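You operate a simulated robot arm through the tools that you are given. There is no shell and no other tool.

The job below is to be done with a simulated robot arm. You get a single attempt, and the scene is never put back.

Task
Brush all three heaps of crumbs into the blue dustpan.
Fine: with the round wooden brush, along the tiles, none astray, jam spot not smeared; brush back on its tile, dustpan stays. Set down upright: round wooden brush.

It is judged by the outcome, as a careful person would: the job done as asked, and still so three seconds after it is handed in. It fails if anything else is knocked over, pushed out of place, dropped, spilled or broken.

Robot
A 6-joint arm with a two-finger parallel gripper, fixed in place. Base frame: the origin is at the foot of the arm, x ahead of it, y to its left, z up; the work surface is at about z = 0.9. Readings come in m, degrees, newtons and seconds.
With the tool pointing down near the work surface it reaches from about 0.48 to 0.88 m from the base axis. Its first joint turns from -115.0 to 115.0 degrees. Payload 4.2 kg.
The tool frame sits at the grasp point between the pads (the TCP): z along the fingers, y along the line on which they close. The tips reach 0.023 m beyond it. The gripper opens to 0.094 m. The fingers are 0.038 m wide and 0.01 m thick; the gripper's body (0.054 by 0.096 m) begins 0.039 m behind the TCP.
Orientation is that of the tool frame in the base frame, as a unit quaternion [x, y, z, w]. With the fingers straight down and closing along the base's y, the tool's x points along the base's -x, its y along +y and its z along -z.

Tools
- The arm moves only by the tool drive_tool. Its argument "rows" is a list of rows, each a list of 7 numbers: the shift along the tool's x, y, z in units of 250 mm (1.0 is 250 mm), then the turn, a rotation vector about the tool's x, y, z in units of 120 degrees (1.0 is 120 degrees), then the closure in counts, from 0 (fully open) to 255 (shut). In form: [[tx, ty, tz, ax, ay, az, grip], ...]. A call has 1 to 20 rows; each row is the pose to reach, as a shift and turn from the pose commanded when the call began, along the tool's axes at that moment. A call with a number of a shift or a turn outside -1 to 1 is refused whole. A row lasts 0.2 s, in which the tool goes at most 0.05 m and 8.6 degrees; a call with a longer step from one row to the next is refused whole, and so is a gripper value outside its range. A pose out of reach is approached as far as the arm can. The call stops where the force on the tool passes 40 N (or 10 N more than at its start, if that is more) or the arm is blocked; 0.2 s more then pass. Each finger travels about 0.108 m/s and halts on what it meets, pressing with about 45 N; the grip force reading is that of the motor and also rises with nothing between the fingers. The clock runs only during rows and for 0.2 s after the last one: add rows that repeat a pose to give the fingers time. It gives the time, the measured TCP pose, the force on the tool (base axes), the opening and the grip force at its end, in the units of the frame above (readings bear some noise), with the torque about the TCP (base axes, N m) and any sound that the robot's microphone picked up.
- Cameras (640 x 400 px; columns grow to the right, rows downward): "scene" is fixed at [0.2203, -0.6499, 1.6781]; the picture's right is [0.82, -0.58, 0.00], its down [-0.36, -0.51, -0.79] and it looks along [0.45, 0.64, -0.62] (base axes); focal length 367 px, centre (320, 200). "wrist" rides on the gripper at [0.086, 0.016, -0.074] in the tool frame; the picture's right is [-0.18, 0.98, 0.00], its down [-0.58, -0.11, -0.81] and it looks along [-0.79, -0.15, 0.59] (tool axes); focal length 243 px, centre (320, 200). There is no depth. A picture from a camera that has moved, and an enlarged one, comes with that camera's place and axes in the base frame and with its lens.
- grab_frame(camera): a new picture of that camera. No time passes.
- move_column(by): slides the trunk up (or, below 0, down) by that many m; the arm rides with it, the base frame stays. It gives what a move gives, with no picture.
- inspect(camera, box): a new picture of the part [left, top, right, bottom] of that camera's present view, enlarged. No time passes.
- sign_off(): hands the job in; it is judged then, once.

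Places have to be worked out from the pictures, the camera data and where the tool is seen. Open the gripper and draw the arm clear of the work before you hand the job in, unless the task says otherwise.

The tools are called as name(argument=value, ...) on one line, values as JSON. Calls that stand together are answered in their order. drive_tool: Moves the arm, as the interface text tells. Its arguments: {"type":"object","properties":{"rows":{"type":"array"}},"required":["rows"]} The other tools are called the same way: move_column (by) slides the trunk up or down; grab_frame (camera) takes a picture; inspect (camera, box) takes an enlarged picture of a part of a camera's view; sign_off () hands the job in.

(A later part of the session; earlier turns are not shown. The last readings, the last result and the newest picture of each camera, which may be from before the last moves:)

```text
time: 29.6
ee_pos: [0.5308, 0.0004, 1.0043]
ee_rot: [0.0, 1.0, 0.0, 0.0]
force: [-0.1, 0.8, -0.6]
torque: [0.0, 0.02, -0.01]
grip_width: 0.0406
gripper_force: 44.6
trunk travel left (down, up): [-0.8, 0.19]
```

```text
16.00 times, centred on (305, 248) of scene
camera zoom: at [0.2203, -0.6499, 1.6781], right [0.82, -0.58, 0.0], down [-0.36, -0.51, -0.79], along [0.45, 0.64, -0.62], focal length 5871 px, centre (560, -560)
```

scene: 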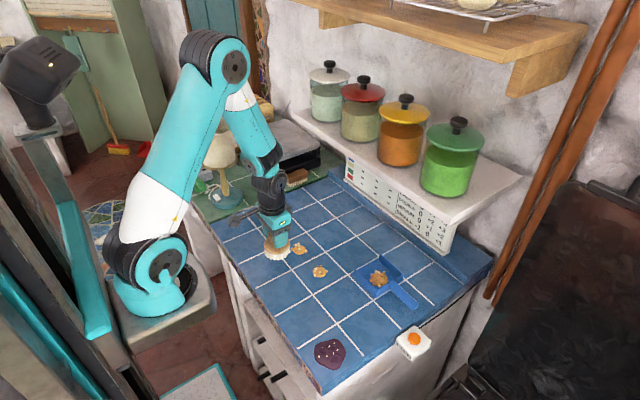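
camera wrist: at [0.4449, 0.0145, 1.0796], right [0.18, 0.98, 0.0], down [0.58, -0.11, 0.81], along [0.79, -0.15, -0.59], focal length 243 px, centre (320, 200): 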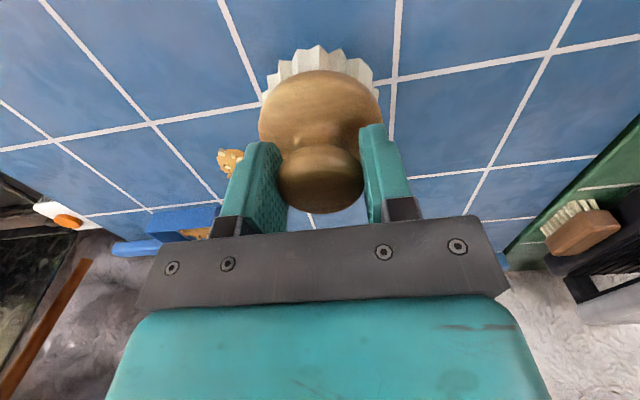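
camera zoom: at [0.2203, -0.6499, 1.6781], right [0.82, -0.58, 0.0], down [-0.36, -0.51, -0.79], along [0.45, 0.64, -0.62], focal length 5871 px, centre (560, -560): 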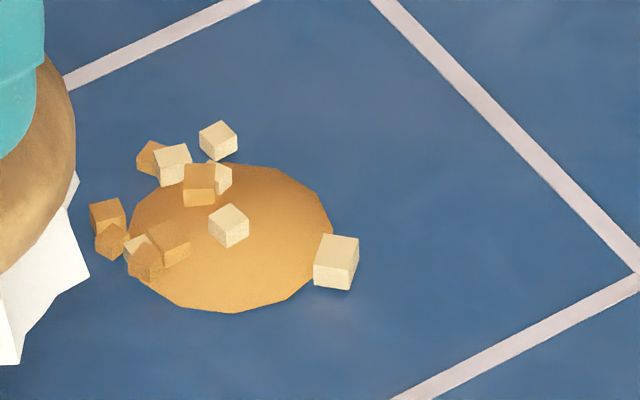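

Heap B is at about (0.602, 0.001). I shift 2.5 mm in +y to line up and lower the brush to the tile behind it.

drive_tool(rows=[[0, 0.01, 0.03, 0, 0, 0, 255], [0, 0.01, 0.07, 0, 0, 0, 255], [0, 0.01, 0.11, 0, 0, 0, 255], [0, 0.01, 0.14, 0, 0, 0, 255], [0, 0.01, 0.155, 0, 0, 0, 255], [0, 0.01, 0.16, 0, 0, 0, 255], [0, 0.01, 0.16, 0, 0, 0, 255]])

inspect(camera="scene", box=[255, 215, 335, 275])

inspect(camera="wrist", box=[160, 40, 400, 220])

```text
time: 31.2
ee_pos: [0.5308, 0.0034, 0.9649]
ee_rot: [0.0, 1.0, 0.0, 0.0]
force: [-0.1, -0.3, -0.6]
torque: [0.03, -0.02, -0.02]
grip_width: 0.0407
gripper_force: 45.1
trunk travel left (down, up): [-0.8, 0.19]
```

```text
6.67 times, centred on (295, 245) of scene
camera zoom: at [0.2203, -0.6499, 1.6781], right [0.82, -0.58, 0.0], down [-0.36, -0.51, -0.79], along [0.45, 0.64, -0.62], focal length 2446 px, centre (487, -100)
```

zoom: 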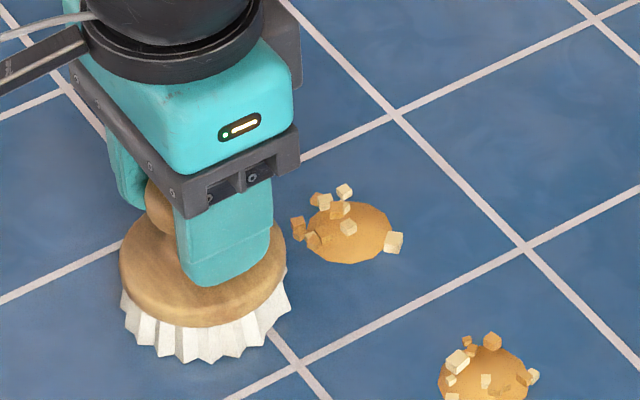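

```text
2.22 times, centred on (280, 130) of wrist
camera zoom: at [0.4451, 0.018, 1.0396], right [0.18, 0.98, 0.0], down [0.58, -0.11, 0.81], along [0.79, -0.15, -0.59], focal length 539 px, centre (409, 356)
```

zoom: 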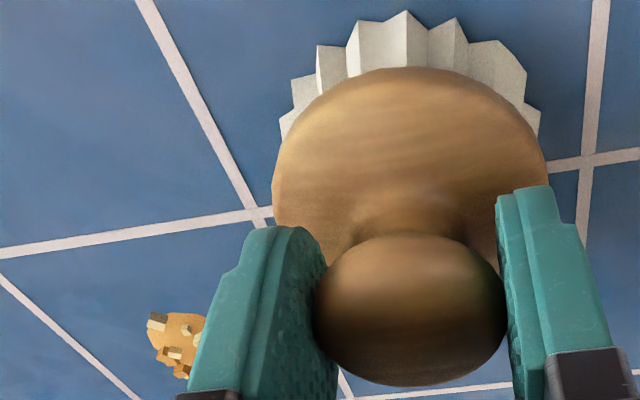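

The brush centre lies on the tile-line direction through heap B, at (0.531, 0.002). I sweep +x 5 cm and check.

drive_tool(rows=[[-0.02, 0, 0, 0, 0, 0, 255], [-0.045, 0, 0, 0, 0, 0, 255], [-0.07, 0, 0, 0, 0, 0, 255], [-0.095, 0, 0, 0, 0, 0, 255], [-0.12, 0, 0, 0, 0, 0, 255], [-0.145, 0, 0, 0, 0, 0, 255], [-0.17, 0, 0, 0, 0, 0, 255], [-0.19, 0, 0, 0, 0, 0, 255], [-0.2, 0, 0, 0, 0, 0, 255]])

inspect(camera="scene", box=[255, 205, 345, 275])

grab_frame(camera="wrist")

```text
time: 33.2
ee_pos: [0.5811, 0.0016, 0.9657]
ee_rot: [0.0, 1.0, 0.0, 0.0]
force: [-1.3, 1.0, -1.7]
torque: [-0.03, -0.03, 0.01]
grip_width: 0.0408
gripper_force: 45.1
trunk travel left (down, up): [-0.8, 0.19]
```

```text
5.71 times, centred on (300, 240) of scene
camera zoom: at [0.2203, -0.6499, 1.6781], right [0.82, -0.58, 0.0], down [-0.36, -0.51, -0.79], along [0.45, 0.64, -0.62], focal length 2097 px, centre (434, -29)
```

zoom: 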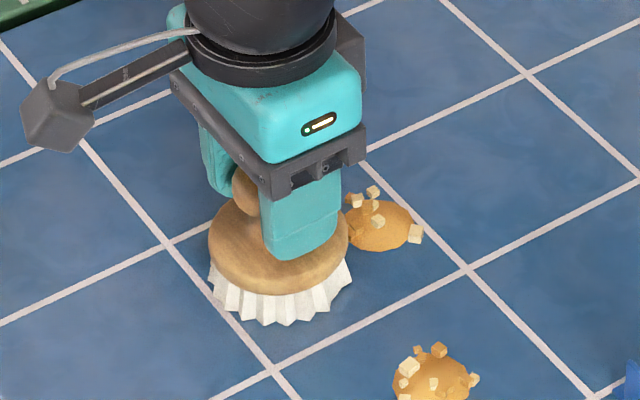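

```text
taken
camera wrist: at [0.4948, 0.0168, 1.0395], right [0.18, 0.98, 0.0], down [0.58, -0.11, 0.81], along [0.79, -0.15, -0.59], focal length 243 px, centre (320, 200)
```

wrist: 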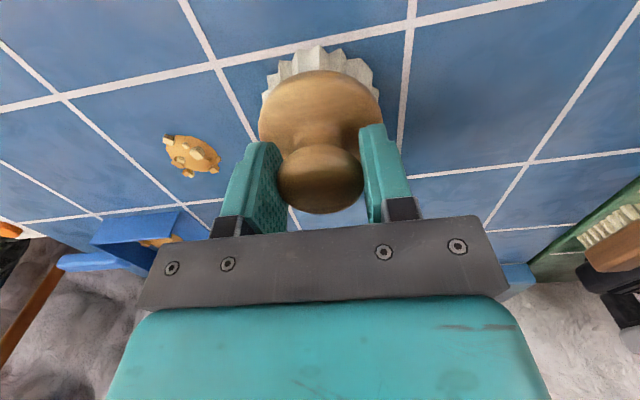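

Heap B is moving ahead in line (about (0.642, -0.001)). I push another 5 cm with a tiny -y trim.

drive_tool(rows=[[-0.02, -0.002, 0, 0, 0, 0, 255], [-0.045, -0.004, 0, 0, 0, 0, 255], [-0.07, -0.006, 0, 0, 0, 0, 255], [-0.095, -0.008, 0, 0, 0, 0, 255], [-0.12, -0.008, 0, 0, 0, 0, 255], [-0.145, -0.008, 0, 0, 0, 0, 255], [-0.17, -0.008, 0, 0, 0, 0, 255], [-0.19, -0.008, 0, 0, 0, 0, 255], [-0.2, -0.008, 0, 0, 0, 0, 255]])

inspect(camera="scene", box=[275, 195, 365, 265])

grab_frame(camera="wrist")

```text
time: 35.2
ee_pos: [0.6296, -0.0003, 0.9659]
ee_rot: [0.0, 1.0, 0.0, -0.001]
force: [0.1, 0.1, -1.0]
torque: [-0.03, 0.02, 0.02]
grip_width: 0.041
gripper_force: 44.7
trunk travel left (down, up): [-0.8, 0.19]
```

```text
5.71 times, centred on (320, 230) of scene
camera zoom: at [0.2203, -0.6499, 1.6781], right [0.82, -0.58, 0.0], down [-0.36, -0.51, -0.79], along [0.45, 0.64, -0.62], focal length 2097 px, centre (320, 29)
```

zoom: 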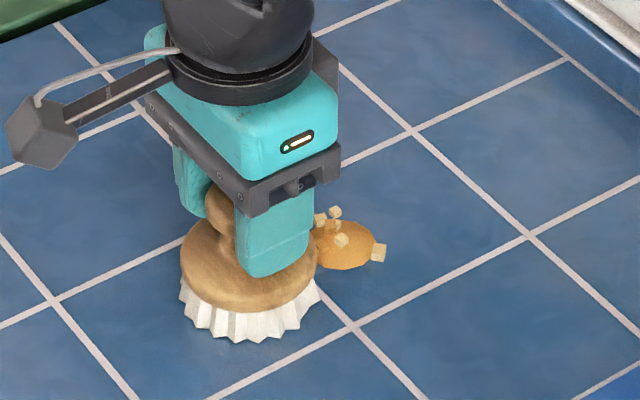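

```text
taken
camera wrist: at [0.5442, 0.0147, 1.0397], right [0.18, 0.98, 0.0], down [0.58, -0.11, 0.81], along [0.79, -0.15, -0.59], focal length 243 px, centre (320, 200)
```

wrist: 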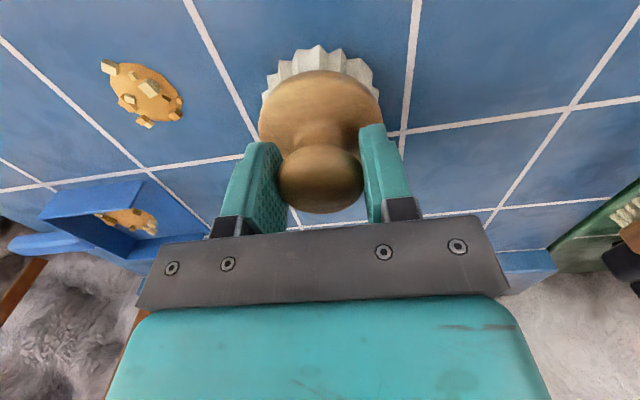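

Heap B is at about (0.690, -0.001), still aligned. I push 3.1 cm more so it sits on the pan's centreline at x ≈ 0.721.

drive_tool(rows=[[-0.02, 0, 0, 0, 0, 0, 255], [-0.045, 0, 0, 0, 0, 0, 255], [-0.07, 0, 0, 0, 0, 0, 255], [-0.095, 0, 0, 0, 0, 0, 255], [-0.115, 0, 0, 0, 0, 0, 255], [-0.124, 0, 0, 0, 0, 0, 255], [-0.124, 0, 0, 0, 0, 0, 255]])

inspect(camera="scene", box=[285, 190, 375, 260])

```text
time: 36.8
ee_pos: [0.6615, -0.0001, 0.9637]
ee_rot: [0.0, 1.0, -0.001, 0.001]
force: [0.3, -0.1, -1.4]
torque: [-0.01, -0.02, 0.02]
grip_width: 0.0406
gripper_force: 44.6
trunk travel left (down, up): [-0.8, 0.19]
```

```text
5.71 times, centred on (330, 225) of scene
camera zoom: at [0.2203, -0.6499, 1.6781], right [0.82, -0.58, 0.0], down [-0.36, -0.51, -0.79], along [0.45, 0.64, -0.62], focal length 2097 px, centre (263, 57)
```

zoom: 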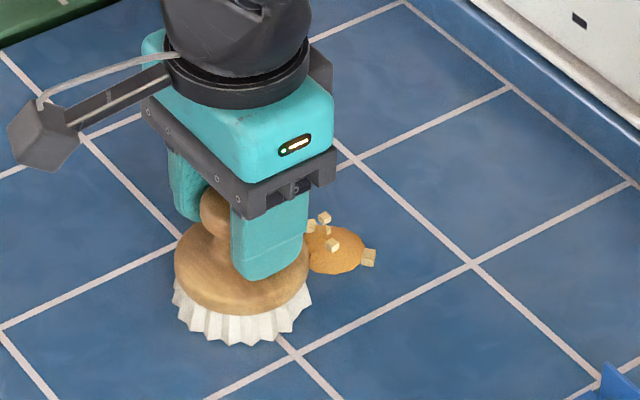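

Heap B is now near x = 0.721. I back off, lift 40 mm, and go round to its +y side.

drive_tool(rows=[[0.03, 0, 0, 0, 0, 0, 255], [0.06, 0, 0, 0, 0, 0, 255], [0.06, 0.02, -0.05, 0, 0, 0, 255], [0.06, 0.06, -0.11, 0, 0, 0, 255], [0.06, 0.12, -0.16, 0, 0, 0, 255], [0.06, 0.2, -0.16, 0, 0, 0, 255], [0.04, 0.28, -0.16, 0, 0, 0, 255], [-0.04, 0.304, -0.16, 0, 0, 0, 255], [-0.13, 0.304, -0.16, 0, 0, 0, 255], [-0.2, 0.304, -0.16, 0, 0, 0, 255], [-0.237, 0.304, -0.16, 0, 0, 0, 255], [-0.237, 0.304, -0.16, 0, 0, 0, 255], [-0.237, 0.304, -0.16, 0, 0, 0, 255]])

inspect(camera="wrist", box=[100, 40, 400, 220])

inspect(camera="scene", box=[285, 190, 375, 260])

```text
time: 39.6
ee_pos: [0.712, 0.0767, 1.0062]
ee_rot: [-0.001, 1.0, -0.002, -0.004]
force: [0.0, 0.1, 0.1]
torque: [-0.02, -0.01, 0.01]
grip_width: 0.041
gripper_force: 45.1
trunk travel left (down, up): [-0.8, 0.19]
```

```text
2.13 times, centred on (250, 130) of wrist
camera zoom: at [0.6258, 0.0915, 1.0814], right [0.18, 0.98, -0.01], down [0.59, -0.1, 0.8], along [0.79, -0.15, -0.6], focal length 518 px, centre (469, 349)
```

zoom: 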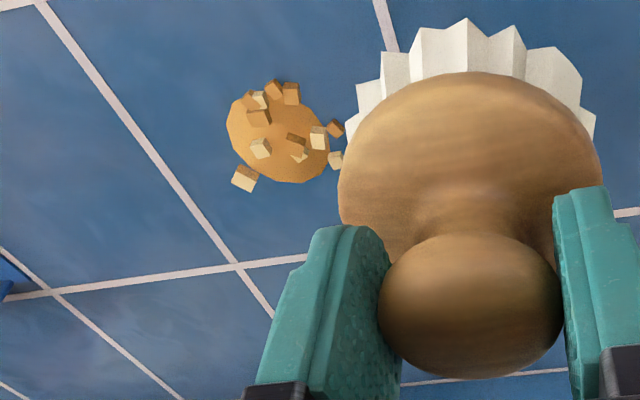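

```text
5.71 times, centred on (330, 225) of scene
camera zoom: at [0.2203, -0.6499, 1.6781], right [0.82, -0.58, 0.0], down [-0.36, -0.51, -0.79], along [0.45, 0.64, -0.62], focal length 2097 px, centre (263, 57)
```

zoom: 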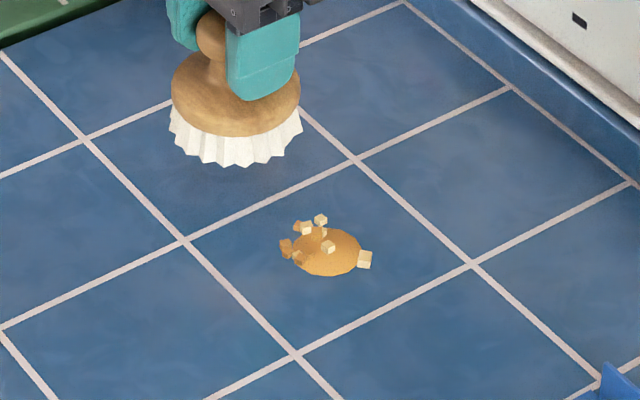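

Heap B sits at about (0.7205, -0.001), in line with the pan centre. I lower the brush behind it.

drive_tool(rows=[[0, 0, 0.03, 0, 0, 0, 255], [0, 0, 0.07, 0, 0, 0, 255], [0, 0, 0.11, 0, 0, 0, 255], [0, 0, 0.14, 0, 0, 0, 255], [0, 0, 0.155, 0, 0, 0, 255], [0, 0, 0.16, 0, 0, 0, 255], [0, 0, 0.16, 0, 0, 0, 255]])

inspect(camera="wrist", box=[100, 40, 400, 220])

```text
time: 41.2
ee_pos: [0.7196, 0.0762, 0.9647]
ee_rot: [0.002, 1.0, 0.0, 0.0]
force: [-0.1, 0.3, -0.9]
torque: [0.01, -0.01, 0.01]
grip_width: 0.0406
gripper_force: 44.7
trunk travel left (down, up): [-0.8, 0.19]
```

```text
2.13 times, centred on (250, 130) of wrist
camera zoom: at [0.6348, 0.091, 1.0394], right [0.18, 0.98, 0.0], down [0.58, -0.11, 0.81], along [0.79, -0.15, -0.59], focal length 518 px, centre (469, 349)
```

zoom: 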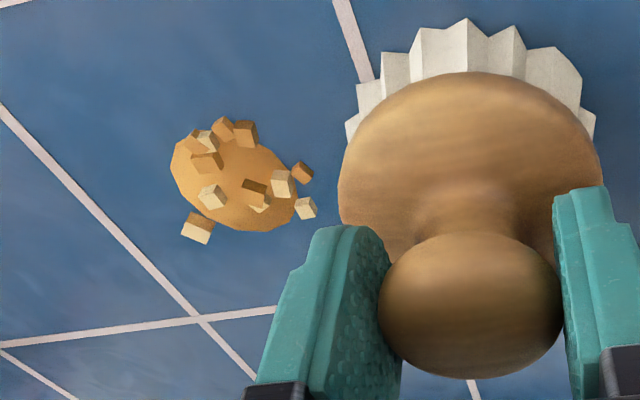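

The brush (0.7208, 0.075) is aligned with heap B (0.7206, 0.000). I sweep -y in a slow 7 cm stroke.

drive_tool(rows=[[0, -0.02, 0, 0, 0, 0, 255], [0, -0.045, 0, 0, 0, 0, 255], [0, -0.07, 0, 0, 0, 0, 255], [0, -0.095, 0, 0, 0, 0, 255], [0, -0.12, 0, 0, 0, 0, 255], [0, -0.145, 0, 0, 0, 0, 255], [0, -0.17, 0, 0, 0, 0, 255], [0, -0.195, 0, 0, 0, 0, 255], [0, -0.22, 0, 0, 0, 0, 255], [0, -0.245, 0, 0, 0, 0, 255], [0, -0.265, 0, 0, 0, 0, 255], [0, -0.28, 0, 0, 0, 0, 255]])

inspect(camera="wrist", box=[100, 40, 400, 220])

inspect(camera="scene", box=[310, 200, 430, 310])

```text
time: 43.8
ee_pos: [0.7205, 0.0058, 0.9645]
ee_rot: [0.0, 1.0, -0.001, 0.0]
force: [0.1, 0.3, -0.7]
torque: [0.0, 0.03, 0.02]
grip_width: 0.0409
gripper_force: 45.1
trunk travel left (down, up): [-0.8, 0.19]
```

```text
2.13 times, centred on (250, 130) of wrist
camera zoom: at [0.6348, 0.0208, 1.0398], right [0.18, 0.98, 0.0], down [0.58, -0.11, 0.81], along [0.79, -0.15, -0.59], focal length 518 px, centre (469, 349)
```

zoom: 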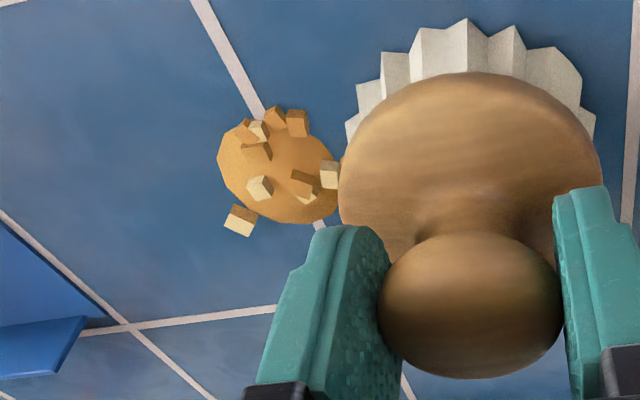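

```text
3.64 times, centred on (370, 255) of scene
camera zoom: at [0.2203, -0.6499, 1.6781], right [0.82, -0.58, 0.0], down [-0.36, -0.51, -0.79], along [0.45, 0.64, -0.62], focal length 1334 px, centre (138, 0)
```

zoom: 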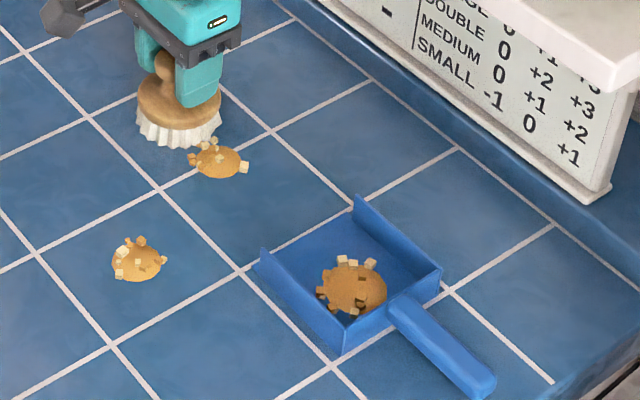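

Heap B tracks straight, at about (0.7206, -0.056). Heap A lies at about (0.715, -0.218) in the pan, so I push on 7 cm with a small -x trim to steer B slightly to the pan's free +x side.

drive_tool(rows=[[0.003, -0.02, 0, 0, 0, 0, 255], [0.006, -0.045, 0, 0, 0, 0, 255], [0.009, -0.07, 0, 0, 0, 0, 255], [0.012, -0.095, 0, 0, 0, 0, 255], [0.015, -0.12, 0, 0, 0, 0, 255], [0.018, -0.145, 0, 0, 0, 0, 255], [0.02, -0.17, 0, 0, 0, 0, 255], [0.02, -0.195, 0, 0, 0, 0, 255], [0.02, -0.22, 0, 0, 0, 0, 255], [0.02, -0.245, 0, 0, 0, 0, 255], [0.02, -0.265, 0, 0, 0, 0, 255], [0.02, -0.28, 0, 0, 0, 0, 255]])

inspect(camera="wrist", box=[100, 40, 400, 220])

inspect(camera="scene", box=[330, 220, 430, 300])

```text
time: 46.4
ee_pos: [0.7153, -0.0651, 0.9654]
ee_rot: [0.0, 1.0, 0.0, -0.001]
force: [-0.6, 0.0, -1.6]
torque: [-0.01, -0.01, -0.02]
grip_width: 0.0408
gripper_force: 45.0
trunk travel left (down, up): [-0.8, 0.19]
```

```text
2.13 times, centred on (250, 130) of wrist
camera zoom: at [0.6295, -0.0492, 1.0404], right [0.18, 0.98, 0.0], down [0.58, -0.11, 0.81], along [0.79, -0.15, -0.59], focal length 518 px, centre (469, 349)
```

zoom: 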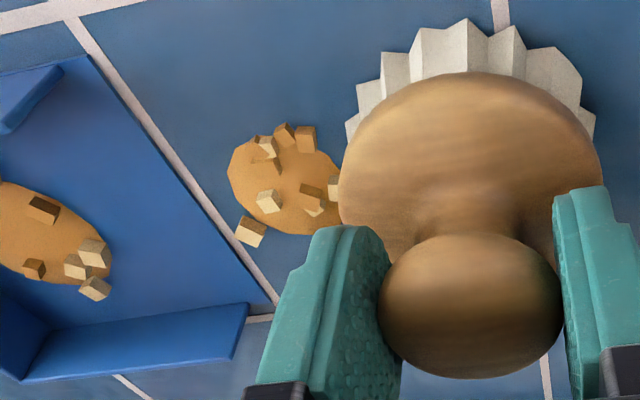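

```text
5.00 times, centred on (380, 260) of scene
camera zoom: at [0.2203, -0.6499, 1.6781], right [0.82, -0.58, 0.0], down [-0.36, -0.51, -0.79], along [0.45, 0.64, -0.62], focal length 1835 px, centre (20, -100)
```

zoom: 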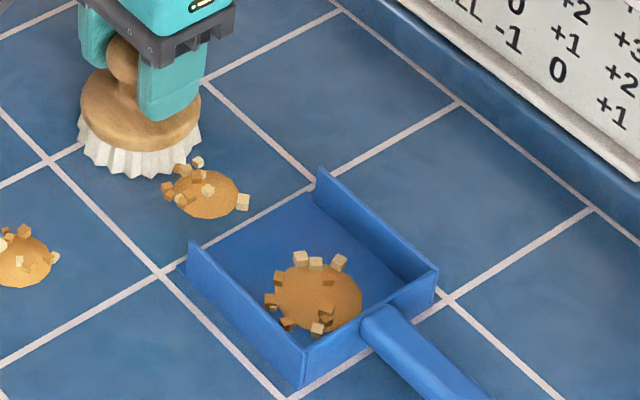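

Heap B is at the mouth (about (0.720, -0.125)), slightly to the +x side of the brush as intended. I ease it 3.5 cm onto the lip.

drive_tool(rows=[[0, -0.012, 0, 0, 0, 0, 255], [0, -0.026, 0, 0, 0, 0, 255], [0, -0.04, 0, 0, 0, 0, 255], [0, -0.054, 0, 0, 0, 0, 255], [0, -0.068, 0, 0, 0, 0, 255], [0, -0.082, 0, 0, 0, 0, 255], [0, -0.096, 0, 0, 0, 0, 255], [0, -0.11, 0, 0, 0, 0, 255], [0, -0.124, 0, 0, 0, 0, 255], [0, -0.136, 0, 0, 0, 0, 255], [0, -0.14, 0, 0, 0, 0, 255]])

inspect(camera="wrist", box=[100, 40, 400, 220])

inspect(camera="scene", box=[330, 220, 430, 300])

```text
time: 48.8
ee_pos: [0.7163, -0.0999, 0.9648]
ee_rot: [0.001, 1.0, 0.0, 0.0]
force: [1.1, -0.3, -0.8]
torque: [0.0, -0.01, 0.02]
grip_width: 0.041
gripper_force: 44.8
trunk travel left (down, up): [-0.8, 0.19]
```

```text
2.13 times, centred on (250, 130) of wrist
camera zoom: at [0.6295, -0.0844, 1.0398], right [0.18, 0.98, 0.0], down [0.58, -0.11, 0.81], along [0.79, -0.15, -0.59], focal length 518 px, centre (469, 349)
```

zoom: 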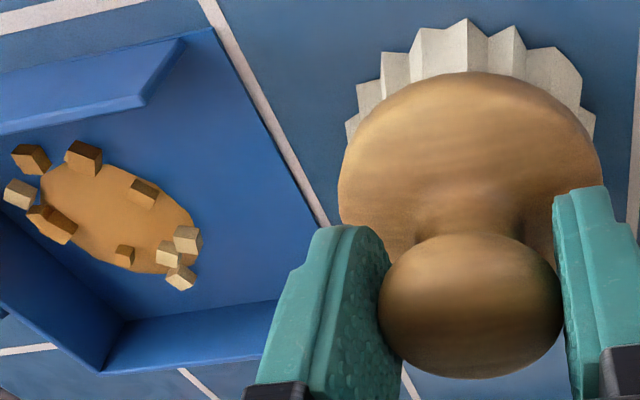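

```text
5.00 times, centred on (380, 260) of scene
camera zoom: at [0.2203, -0.6499, 1.6781], right [0.82, -0.58, 0.0], down [-0.36, -0.51, -0.79], along [0.45, 0.64, -0.62], focal length 1835 px, centre (20, -100)
```

zoom: 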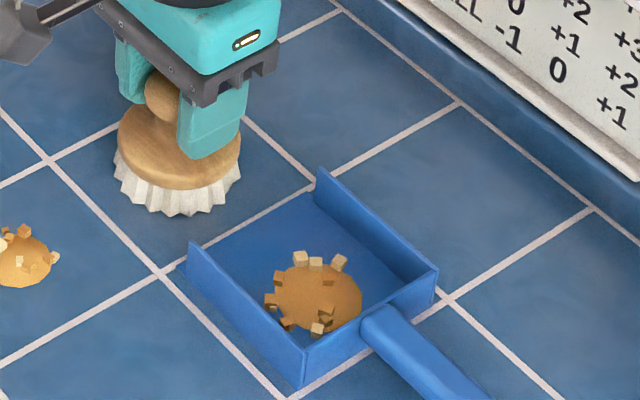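

Heap B is no longer visible on the tiles; it seems to have merged into the pile in the pan. I check carefully that it isn't hidden by the brush.

inspect(camera="scene", box=[340, 235, 430, 300])

grab_frame(camera="wrist")

```text
6.15 times, centred on (385, 268) of scene
camera zoom: at [0.2203, -0.6499, 1.6781], right [0.82, -0.58, 0.0], down [-0.36, -0.51, -0.79], along [0.45, 0.64, -0.62], focal length 2258 px, centre (-80, -215)
```

zoom: 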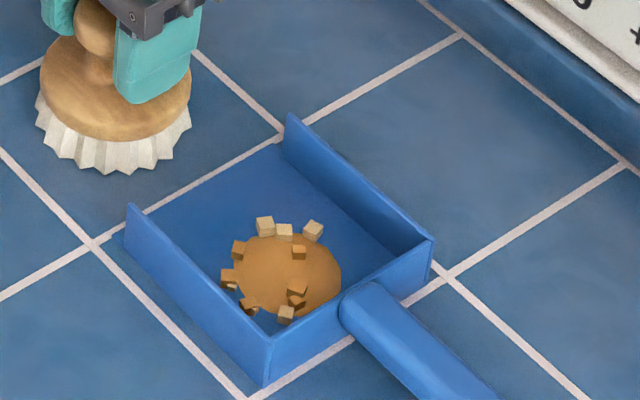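

```text
taken
camera wrist: at [0.6295, -0.0844, 1.0398], right [0.18, 0.98, 0.0], down [0.58, -0.11, 0.81], along [0.79, -0.15, -0.59], focal length 243 px, centre (320, 200)
```

wrist: 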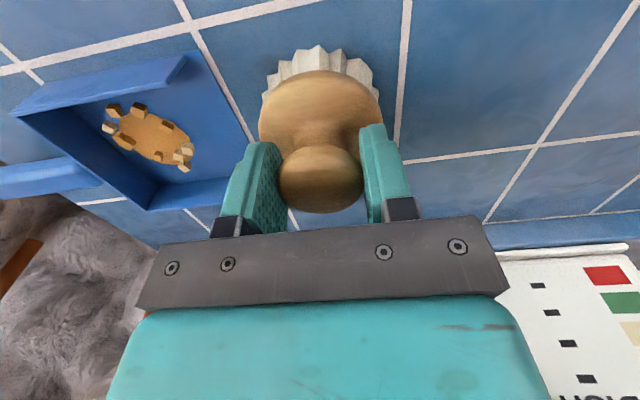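

The pan pile is the only crumb body near the mouth, and nothing is under or around the brush rim. I lift 45 mm and go round, via y ≈ -0.05, to the -x side of heap C at about (0.604, -0.106).

drive_tool(rows=[[0, 0.02, -0.05, 0, 0, 0, 255], [0, 0.06, -0.11, 0, 0, 0, 255], [0.02, 0.11, -0.17, 0, 0, 0, 255], [0.08, 0.16, -0.18, 0, 0, 0, 255], [0.17, 0.2, -0.18, 0, 0, 0, 255], [0.27, 0.2, -0.18, 0, 0, 0, 255], [0.37, 0.2, -0.18, 0, 0, 0, 255], [0.47, 0.2, -0.18, 0, 0, 0, 255], [0.57, 0.19, -0.18, 0, 0, 0, 255], [0.67, 0.15, -0.18, 0, 0, 0, 255], [0.73, 0.08, -0.18, 0, 0, 0, 255], [0.736, 0.01, -0.18, 0, 0, 0, 255], [0.736, -0.02, -0.18, 0, 0, 0, 255], [0.736, -0.022, -0.18, 0, 0, 0, 255], [0.736, -0.022, -0.18, 0, 0, 0, 255]])

inspect(camera="scene", box=[270, 220, 360, 290])

inspect(camera="scene", box=[320, 220, 430, 300])

```text
time: 52.0
ee_pos: [0.5312, -0.1046, 1.0102]
ee_rot: [0.0, 1.0, 0.0, -0.001]
force: [-0.4, 0.3, -0.6]
torque: [-0.02, -0.03, 0.01]
grip_width: 0.0406
gripper_force: 45.5
trunk travel left (down, up): [-0.8, 0.19]
```

```text
5.71 times, centred on (315, 255) of scene
camera zoom: at [0.2203, -0.6499, 1.6781], right [0.82, -0.58, 0.0], down [-0.36, -0.51, -0.79], along [0.45, 0.64, -0.62], focal length 2097 px, centre (349, -114)
```

zoom: 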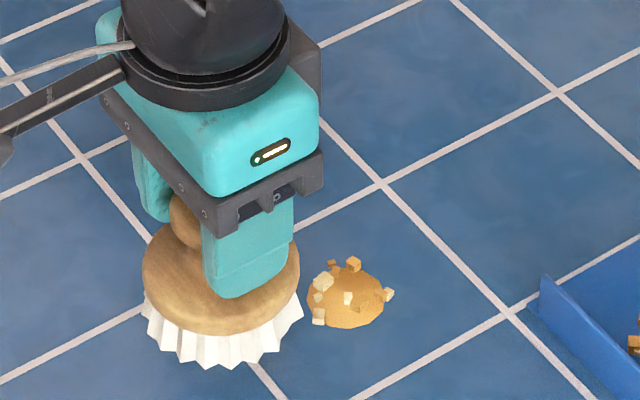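

```text
5.00 times, centred on (375, 260) of scene
camera zoom: at [0.2203, -0.6499, 1.6781], right [0.82, -0.58, 0.0], down [-0.36, -0.51, -0.79], along [0.45, 0.64, -0.62], focal length 1835 px, centre (45, -100)
```

zoom: 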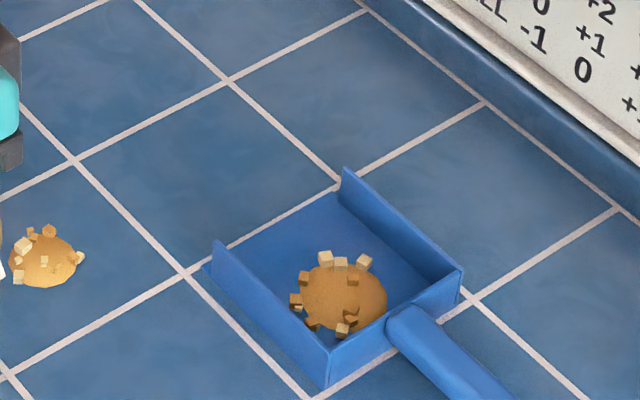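

Heaps A and B are both in the pan, with the tiles around it clear. Heap C reads about (0.604, -0.103), so I trim y by +2 mm and lower the brush behind it.

drive_tool(rows=[[0, 0.008, 0.03, 0, 0, 0, 255], [0, 0.008, 0.07, 0, 0, 0, 255], [0, 0.008, 0.11, 0, 0, 0, 255], [0, 0.008, 0.15, 0, 0, 0, 255], [0, 0.008, 0.17, 0, 0, 0, 255], [0, 0.008, 0.18, 0, 0, 0, 255], [0, 0.008, 0.18, 0, 0, 0, 255]])

inspect(camera="scene", box=[270, 230, 360, 300])

inspect(camera="wrist", box=[100, 40, 400, 220])

```text
time: 53.6
ee_pos: [0.532, -0.1025, 0.964]
ee_rot: [-0.001, 1.0, 0.0, -0.001]
force: [0.2, 0.2, -0.6]
torque: [0.0, 0.03, -0.01]
grip_width: 0.0407
gripper_force: 44.8
trunk travel left (down, up): [-0.8, 0.19]
```

```text
5.71 times, centred on (315, 265) of scene
camera zoom: at [0.2203, -0.6499, 1.6781], right [0.82, -0.58, 0.0], down [-0.36, -0.51, -0.79], along [0.45, 0.64, -0.62], focal length 2097 px, centre (349, -171)
```

zoom: 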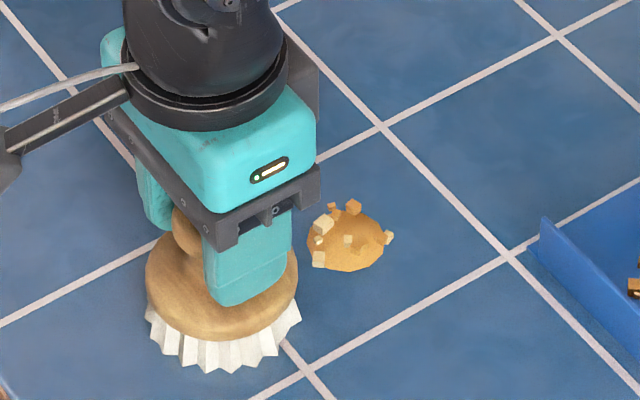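

```text
2.13 times, centred on (250, 130) of wrist
camera zoom: at [0.4456, -0.0875, 1.0388], right [0.18, 0.98, 0.0], down [0.58, -0.11, 0.81], along [0.79, -0.15, -0.59], focal length 518 px, centre (469, 349)
```

zoom: 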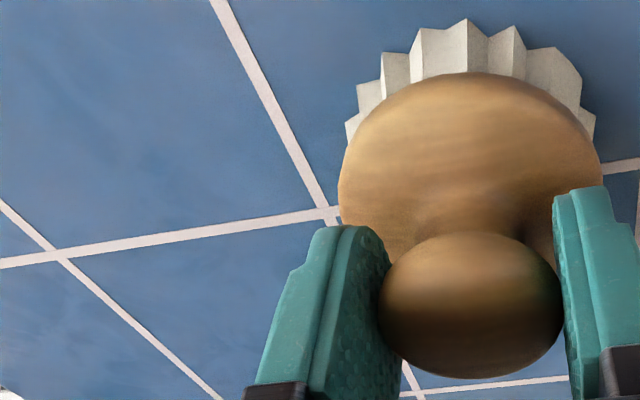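

The brush is at (0.5316, -0.1035) behind heap C, aligned within a few mm. I sweep +x 4.5 cm and check for drift.

drive_tool(rows=[[-0.02, 0.002, 0, 0, 0, 0, 255], [-0.045, 0.004, 0, 0, 0, 0, 255], [-0.07, 0.004, 0, 0, 0, 0, 255], [-0.095, 0.004, 0, 0, 0, 0, 255], [-0.12, 0.004, 0, 0, 0, 0, 255], [-0.145, 0.004, 0, 0, 0, 0, 255], [-0.165, 0.004, 0, 0, 0, 0, 255], [-0.18, 0.004, 0, 0, 0, 0, 255]])

inspect(camera="scene", box=[280, 225, 370, 295])

inspect(camera="wrist", box=[100, 40, 400, 220])

```text
time: 55.4
ee_pos: [0.5765, -0.1014, 0.9652]
ee_rot: [-0.001, 1.0, 0.0, -0.001]
force: [0.0, 0.4, -0.9]
torque: [-0.01, -0.02, 0.0]
grip_width: 0.0409
gripper_force: 44.9
trunk travel left (down, up): [-0.8, 0.19]
```

```text
5.71 times, centred on (325, 260) of scene
camera zoom: at [0.2203, -0.6499, 1.6781], right [0.82, -0.58, 0.0], down [-0.36, -0.51, -0.79], along [0.45, 0.64, -0.62], focal length 2097 px, centre (291, -143)
```

zoom: 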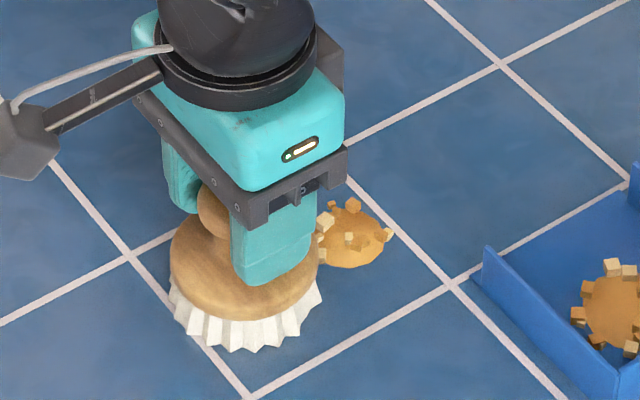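

```text
2.13 times, centred on (250, 130) of wrist
camera zoom: at [0.4909, -0.0859, 1.0394], right [0.18, 0.98, 0.0], down [0.58, -0.11, 0.81], along [0.79, -0.15, -0.59], focal length 518 px, centre (469, 349)
```

zoom: 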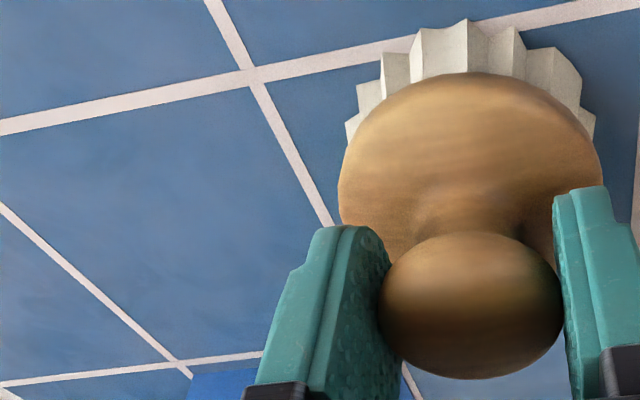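

Heap C is at about (0.640, -0.103) and lined up with the brush. I push 4 cm more.

drive_tool(rows=[[-0.02, 0, 0, 0, 0, 0, 255], [-0.045, 0, 0, 0, 0, 0, 255], [-0.07, 0, 0, 0, 0, 0, 255], [-0.095, 0, 0, 0, 0, 0, 255], [-0.12, 0, 0, 0, 0, 0, 255], [-0.145, 0, 0, 0, 0, 0, 255], [-0.16, 0, 0, 0, 0, 0, 255]])

inspect(camera="scene", box=[290, 220, 380, 290])

```text
time: 57.0
ee_pos: [0.6166, -0.1005, 0.9652]
ee_rot: [0.0, 1.0, 0.0, 0.0]
force: [-0.5, -0.1, -0.4]
torque: [0.01, 0.02, 0.01]
grip_width: 0.0407
gripper_force: 44.7
trunk travel left (down, up): [-0.8, 0.19]
```

```text
5.71 times, centred on (335, 255) of scene
camera zoom: at [0.2203, -0.6499, 1.6781], right [0.82, -0.58, 0.0], down [-0.36, -0.51, -0.79], along [0.45, 0.64, -0.62], focal length 2097 px, centre (234, -114)
```

zoom: 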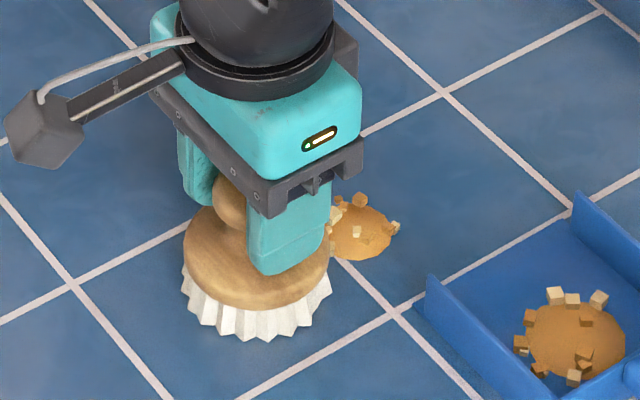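

Heap C is at about (0.678, -0.1025), still in line. I push the last 4.3 cm to the pan's centreline.

drive_tool(rows=[[-0.02, 0, 0, 0, 0, 0, 255], [-0.045, 0, 0, 0, 0, 0, 255], [-0.07, 0, 0, 0, 0, 0, 255], [-0.095, 0, 0, 0, 0, 0, 255], [-0.12, 0, 0, 0, 0, 0, 255], [-0.145, 0, 0, 0, 0, 0, 255], [-0.165, 0, 0, 0, 0, 0, 255], [-0.172, 0, 0, 0, 0, 0, 255]])

inspect(camera="scene", box=[310, 210, 420, 290])

```text
time: 58.8
ee_pos: [0.6584, -0.102, 0.9649]
ee_rot: [0.0, 1.0, 0.0, 0.0]
force: [0.3, 0.3, -0.4]
torque: [-0.03, 0.01, 0.03]
grip_width: 0.0406
gripper_force: 44.5
trunk travel left (down, up): [-0.8, 0.19]
```

```text
5.00 times, centred on (365, 250) of scene
camera zoom: at [0.2203, -0.6499, 1.6781], right [0.82, -0.58, 0.0], down [-0.36, -0.51, -0.79], along [0.45, 0.64, -0.62], focal length 1835 px, centre (95, -50)
```

zoom: 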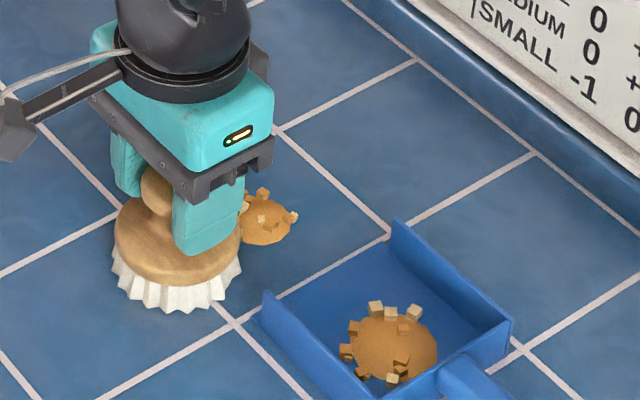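

Heap C is at about (0.720, -0.103), right in front of the pan mouth. I back off, lift, and go round to its +y side at (0.7205, -0.028).

drive_tool(rows=[[0.03, 0, 0, 0, 0, 0, 255], [0.06, 0, 0, 0, 0, 0, 255], [0.06, 0.02, -0.05, 0, 0, 0, 255], [0.06, 0.06, -0.11, 0, 0, 0, 255], [0.06, 0.12, -0.16, 0, 0, 0, 255], [0.06, 0.2, -0.16, 0, 0, 0, 255], [0.04, 0.27, -0.16, 0, 0, 0, 255], [-0.04, 0.296, -0.16, 0, 0, 0, 255], [-0.13, 0.296, -0.16, 0, 0, 0, 255], [-0.2, 0.296, -0.16, 0, 0, 0, 255], [-0.242, 0.296, -0.16, 0, 0, 0, 255], [-0.242, 0.296, -0.16, 0, 0, 0, 255], [-0.242, 0.296, -0.16, 0, 0, 0, 255]])

inspect(camera="wrist", box=[100, 40, 400, 220])

inspect(camera="scene", box=[310, 210, 420, 290])

```text
time: 61.6
ee_pos: [0.7107, -0.0269, 1.0043]
ee_rot: [0.0, 1.0, -0.001, -0.004]
force: [0.5, -0.4, 0.1]
torque: [0.02, 0.0, 0.0]
grip_width: 0.0408
gripper_force: 44.2
trunk travel left (down, up): [-0.8, 0.19]
```

```text
2.13 times, centred on (250, 130) of wrist
camera zoom: at [0.6259, -0.0123, 1.0798], right [0.18, 0.98, 0.0], down [0.59, -0.11, 0.8], along [0.79, -0.15, -0.6], focal length 518 px, centre (469, 349)
```

zoom: 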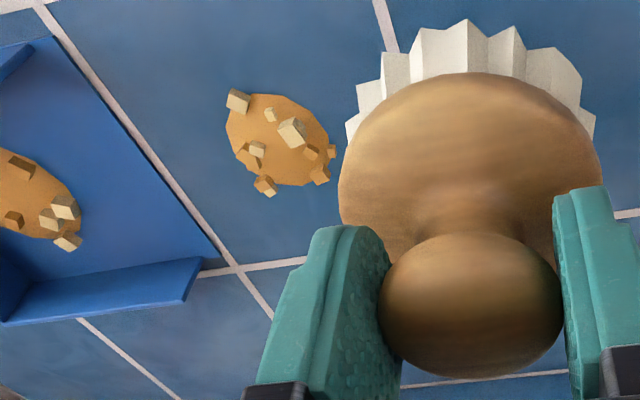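

```text
5.00 times, centred on (365, 250) of scene
camera zoom: at [0.2203, -0.6499, 1.6781], right [0.82, -0.58, 0.0], down [-0.36, -0.51, -0.79], along [0.45, 0.64, -0.62], focal length 1835 px, centre (95, -50)
```

zoom: 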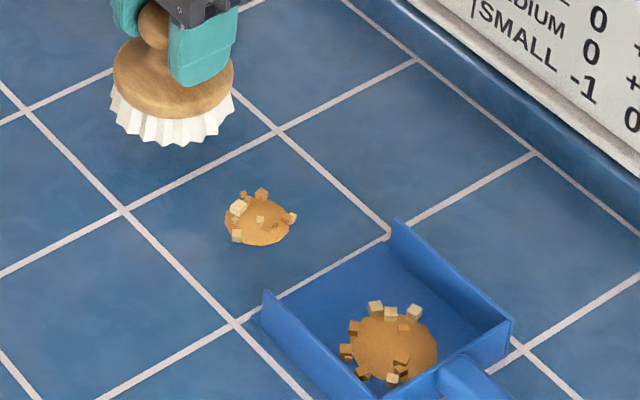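

Heap C sits at about (0.7205, -0.1035), square in front of the pan mouth. I lower the brush behind it.

drive_tool(rows=[[0, 0, 0.03, 0, 0, 0, 255], [0, 0, 0.07, 0, 0, 0, 255], [0, 0, 0.11, 0, 0, 0, 255], [0, 0, 0.14, 0, 0, 0, 255], [0, 0, 0.155, 0, 0, 0, 255], [0, 0, 0.16, 0, 0, 0, 255], [0, 0, 0.16, 0, 0, 0, 255]])

inspect(camera="wrist", box=[100, 40, 400, 220])

```text
time: 63.2
ee_pos: [0.72, -0.0273, 0.9647]
ee_rot: [0.0, 1.0, 0.0, 0.0]
force: [0.3, -0.7, -0.5]
torque: [0.0, -0.05, 0.0]
grip_width: 0.0408
gripper_force: 45.3
trunk travel left (down, up): [-0.8, 0.19]
```

```text
2.13 times, centred on (250, 130) of wrist
camera zoom: at [0.6344, -0.0122, 1.0395], right [0.18, 0.98, 0.0], down [0.58, -0.11, 0.81], along [0.79, -0.15, -0.59], focal length 518 px, centre (469, 349)
```

zoom: 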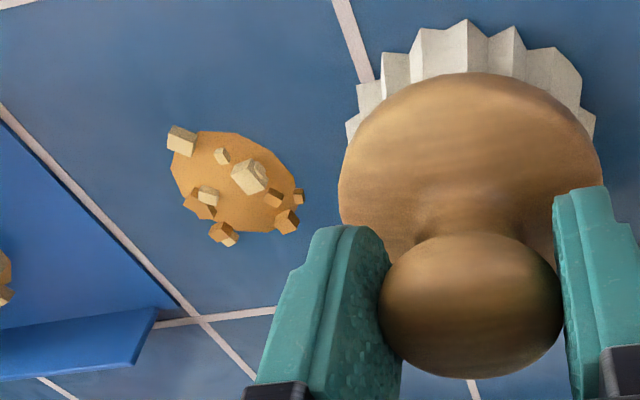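

All aligned (brush (0.7204, -0.028), heap (0.720, -0.103)). I sweep 4 cm toward the pan.

drive_tool(rows=[[0, -0.02, 0, 0, 0, 0, 255], [0, -0.045, 0, 0, 0, 0, 255], [0, -0.07, 0, 0, 0, 0, 255], [0, -0.095, 0, 0, 0, 0, 255], [0, -0.12, 0, 0, 0, 0, 255], [0, -0.145, 0, 0, 0, 0, 255], [0, -0.16, 0, 0, 0, 0, 255]])

inspect(camera="wrist", box=[100, 40, 400, 220])

```text
time: 64.8
ee_pos: [0.7194, -0.0671, 0.9652]
ee_rot: [0.0, 1.0, 0.0, 0.0]
force: [0.4, -0.1, 0.4]
torque: [-0.01, 0.01, -0.01]
grip_width: 0.0409
gripper_force: 45.2
trunk travel left (down, up): [-0.8, 0.19]
```

```text
2.13 times, centred on (250, 130) of wrist
camera zoom: at [0.6339, -0.0521, 1.0399], right [0.18, 0.98, 0.0], down [0.58, -0.11, 0.81], along [0.79, -0.15, -0.59], focal length 518 px, centre (469, 349)
```

zoom: 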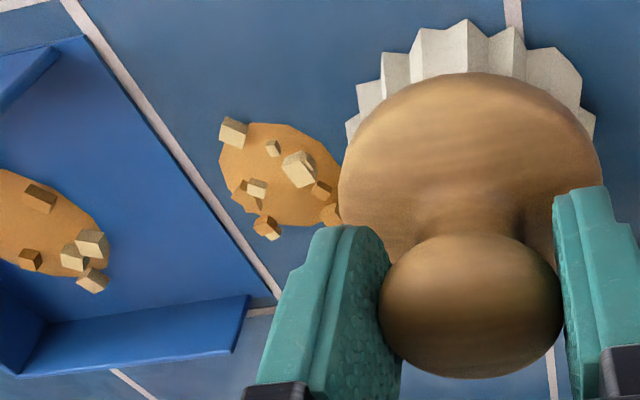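

Heap C is at the lip, centred on the mouth. I ease it in with another 3.5 cm slow push, as with B.

drive_tool(rows=[[0, -0.012, 0, 0, 0, 0, 255], [0, -0.026, 0, 0, 0, 0, 255], [0, -0.04, 0, 0, 0, 0, 255], [0, -0.054, 0, 0, 0, 0, 255], [0, -0.068, 0, 0, 0, 0, 255], [0, -0.082, 0, 0, 0, 0, 255], [0, -0.096, 0, 0, 0, 0, 255], [0, -0.11, 0, 0, 0, 0, 255], [0, -0.124, 0, 0, 0, 0, 255], [0, -0.136, 0, 0, 0, 0, 255], [0, -0.14, 0, 0, 0, 0, 255]])

inspect(camera="wrist", box=[100, 40, 400, 220])

inspect(camera="scene", box=[330, 220, 430, 300])

```text
time: 67.2
ee_pos: [0.7181, -0.1039, 0.964]
ee_rot: [0.0, 1.0, 0.0, 0.0]
force: [0.2, 0.1, -1.0]
torque: [0.03, 0.04, 0.0]
grip_width: 0.0408
gripper_force: 45.2
trunk travel left (down, up): [-0.8, 0.19]
```

```text
2.13 times, centred on (250, 130) of wrist
camera zoom: at [0.6332, -0.0878, 1.0392], right [0.18, 0.98, 0.0], down [0.58, -0.11, 0.81], along [0.79, -0.15, -0.59], focal length 518 px, centre (469, 349)
```

zoom: 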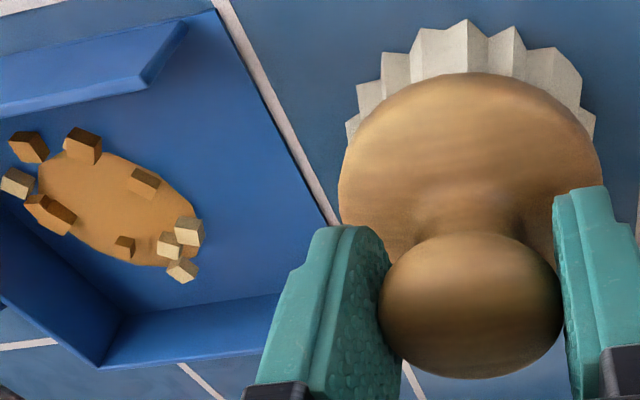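

```text
5.00 times, centred on (380, 260) of scene
camera zoom: at [0.2203, -0.6499, 1.6781], right [0.82, -0.58, 0.0], down [-0.36, -0.51, -0.79], along [0.45, 0.64, -0.62], focal length 1835 px, centre (20, -100)
```

zoom: 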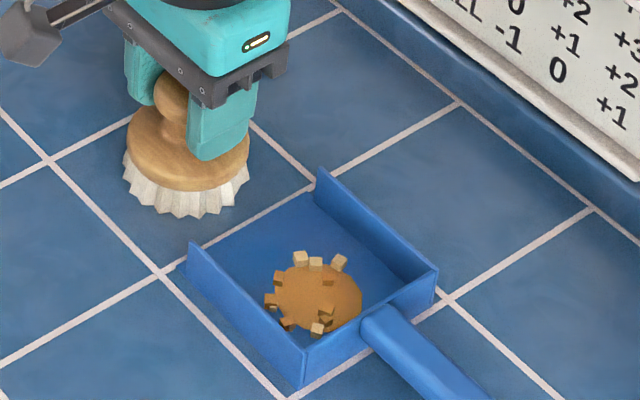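

All three heaps are in the pan and the pan is where it was. I lift the brush 50 mm and head back toward its tile in two legs.

drive_tool(rows=[[0, 0.02, -0.05, 0, 0, 0, 255], [0, 0.05, -0.12, 0, 0, 0, 255], [0, 0.09, -0.18, 0, 0, 0, 255], [0.05, 0.15, -0.2, 0, 0, 0, 255], [0.13, 0.23, -0.2, 0, 0, 0, 255], [0.21, 0.31, -0.2, 0, 0, 0, 255], [0.29, 0.39, -0.2, 0, 0, 0, 255], [0.37, 0.47, -0.2, 0, 0, 0, 255], [0.43, 0.54, -0.2, 0, 0, 0, 255], [0.47, 0.585, -0.2, 0, 0, 0, 255], [0.48, 0.6, -0.2, 0, 0, 0, 255], [0.48, 0.6, -0.2, 0, 0, 0, 255]])

grab_frame(camera="wrist")

grab_frame(camera="scene")

```text
time: 69.8
ee_pos: [0.6007, 0.0488, 1.0148]
ee_rot: [0.0, 1.0, 0.0, 0.0]
force: [-0.1, 0.1, -0.6]
torque: [0.0, 0.01, 0.02]
grip_width: 0.0409
gripper_force: 45.1
trunk travel left (down, up): [-0.8, 0.19]
```

```text
taken
camera wrist: at [0.5142, 0.0641, 1.0897], right [0.18, 0.98, 0.0], down [0.58, -0.11, 0.81], along [0.79, -0.15, -0.59], focal length 243 px, centre (320, 200)
```

wrist: 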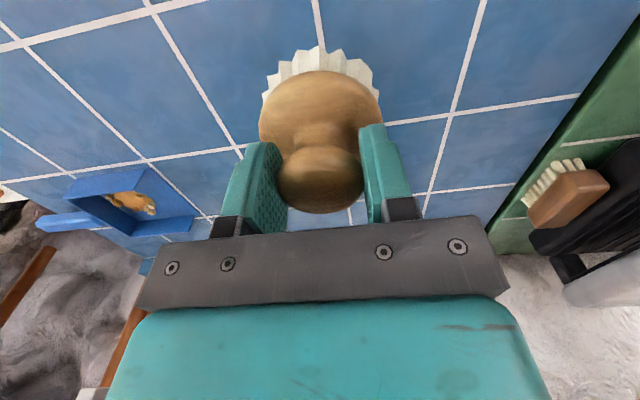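

```text
taken
```

scene: 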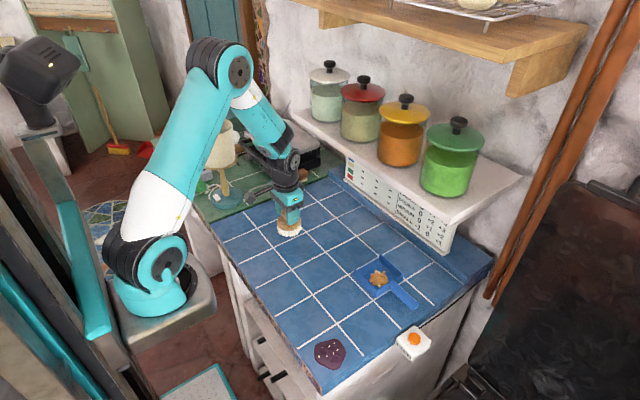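

The tiles are clean and the jam spot is untouched. The tool is at (0.600, 0.048, 1.0157), so I carry the brush above its original spot (0.486, 0.208) and lower to about 10 mm above the tile.

drive_tool(rows=[[0.03, 0.04, 0, 0, 0, 0, 255], [0.08, 0.11, 0, 0, 0, 0, 255], [0.14, 0.2, 0, 0, 0, 0, 255], [0.21, 0.3, 0, 0, 0, 0, 255], [0.28, 0.4, 0, 0, 0, 0, 255], [0.35, 0.49, 0, 0, 0, 0, 255], [0.41, 0.57, 0, 0, 0, 0, 255], [0.445, 0.62, 0, 0, 0, 0, 255], [0.456, 0.641, 0.01, 0, 0, 0, 255], [0.456, 0.641, 0.05, 0, 0, 0, 255], [0.456, 0.641, 0.1, 0, 0, 0, 255], [0.456, 0.641, 0.14, 0, 0, 0, 255], [0.456, 0.641, 0.16, 0, 0, 0, 255], [0.456, 0.641, 0.16, 0, 0, 0, 255]])

inspect(camera="wrist", box=[0, 0, 640, 400])

inspect(camera="scene", box=[205, 170, 275, 250])

```text
time: 72.8
ee_pos: [0.4862, 0.2077, 0.9754]
ee_rot: [-0.001, 1.0, 0.0, -0.001]
force: [-0.1, -1.0, -0.3]
torque: [0.0, 0.0, 0.01]
grip_width: 0.0409
gripper_force: 45.0
trunk travel left (down, up): [-0.8, 0.19]
```

```text
1.00 times, centred on (320, 200) of wrist (not enlarged: the box is as wide or as high as the picture)
camera zoom: at [0.3999, 0.2223, 1.0498], right [0.18, 0.98, 0.0], down [0.58, -0.11, 0.81], along [0.79, -0.15, -0.59], focal length 243 px, centre (320, 200)
```

zoom: 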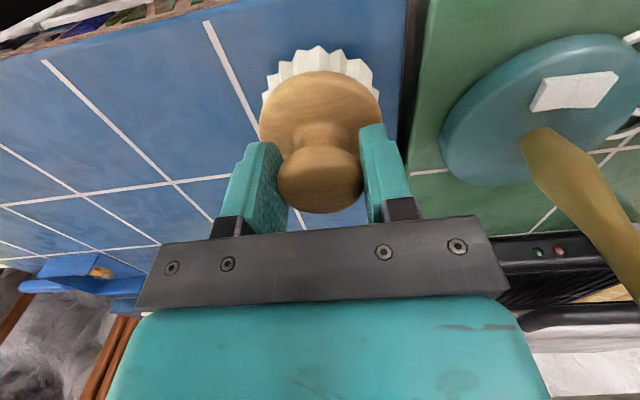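

```text
5.00 times, centred on (240, 210) of scene
camera zoom: at [0.2203, -0.6499, 1.6781], right [0.82, -0.58, 0.0], down [-0.36, -0.51, -0.79], along [0.45, 0.64, -0.62], focal length 1835 px, centre (720, 150)
```

zoom: 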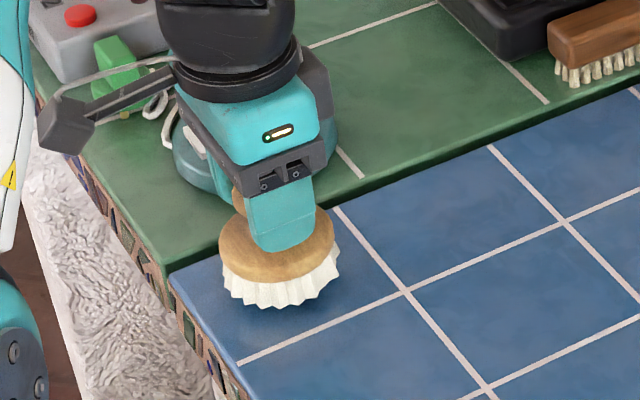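

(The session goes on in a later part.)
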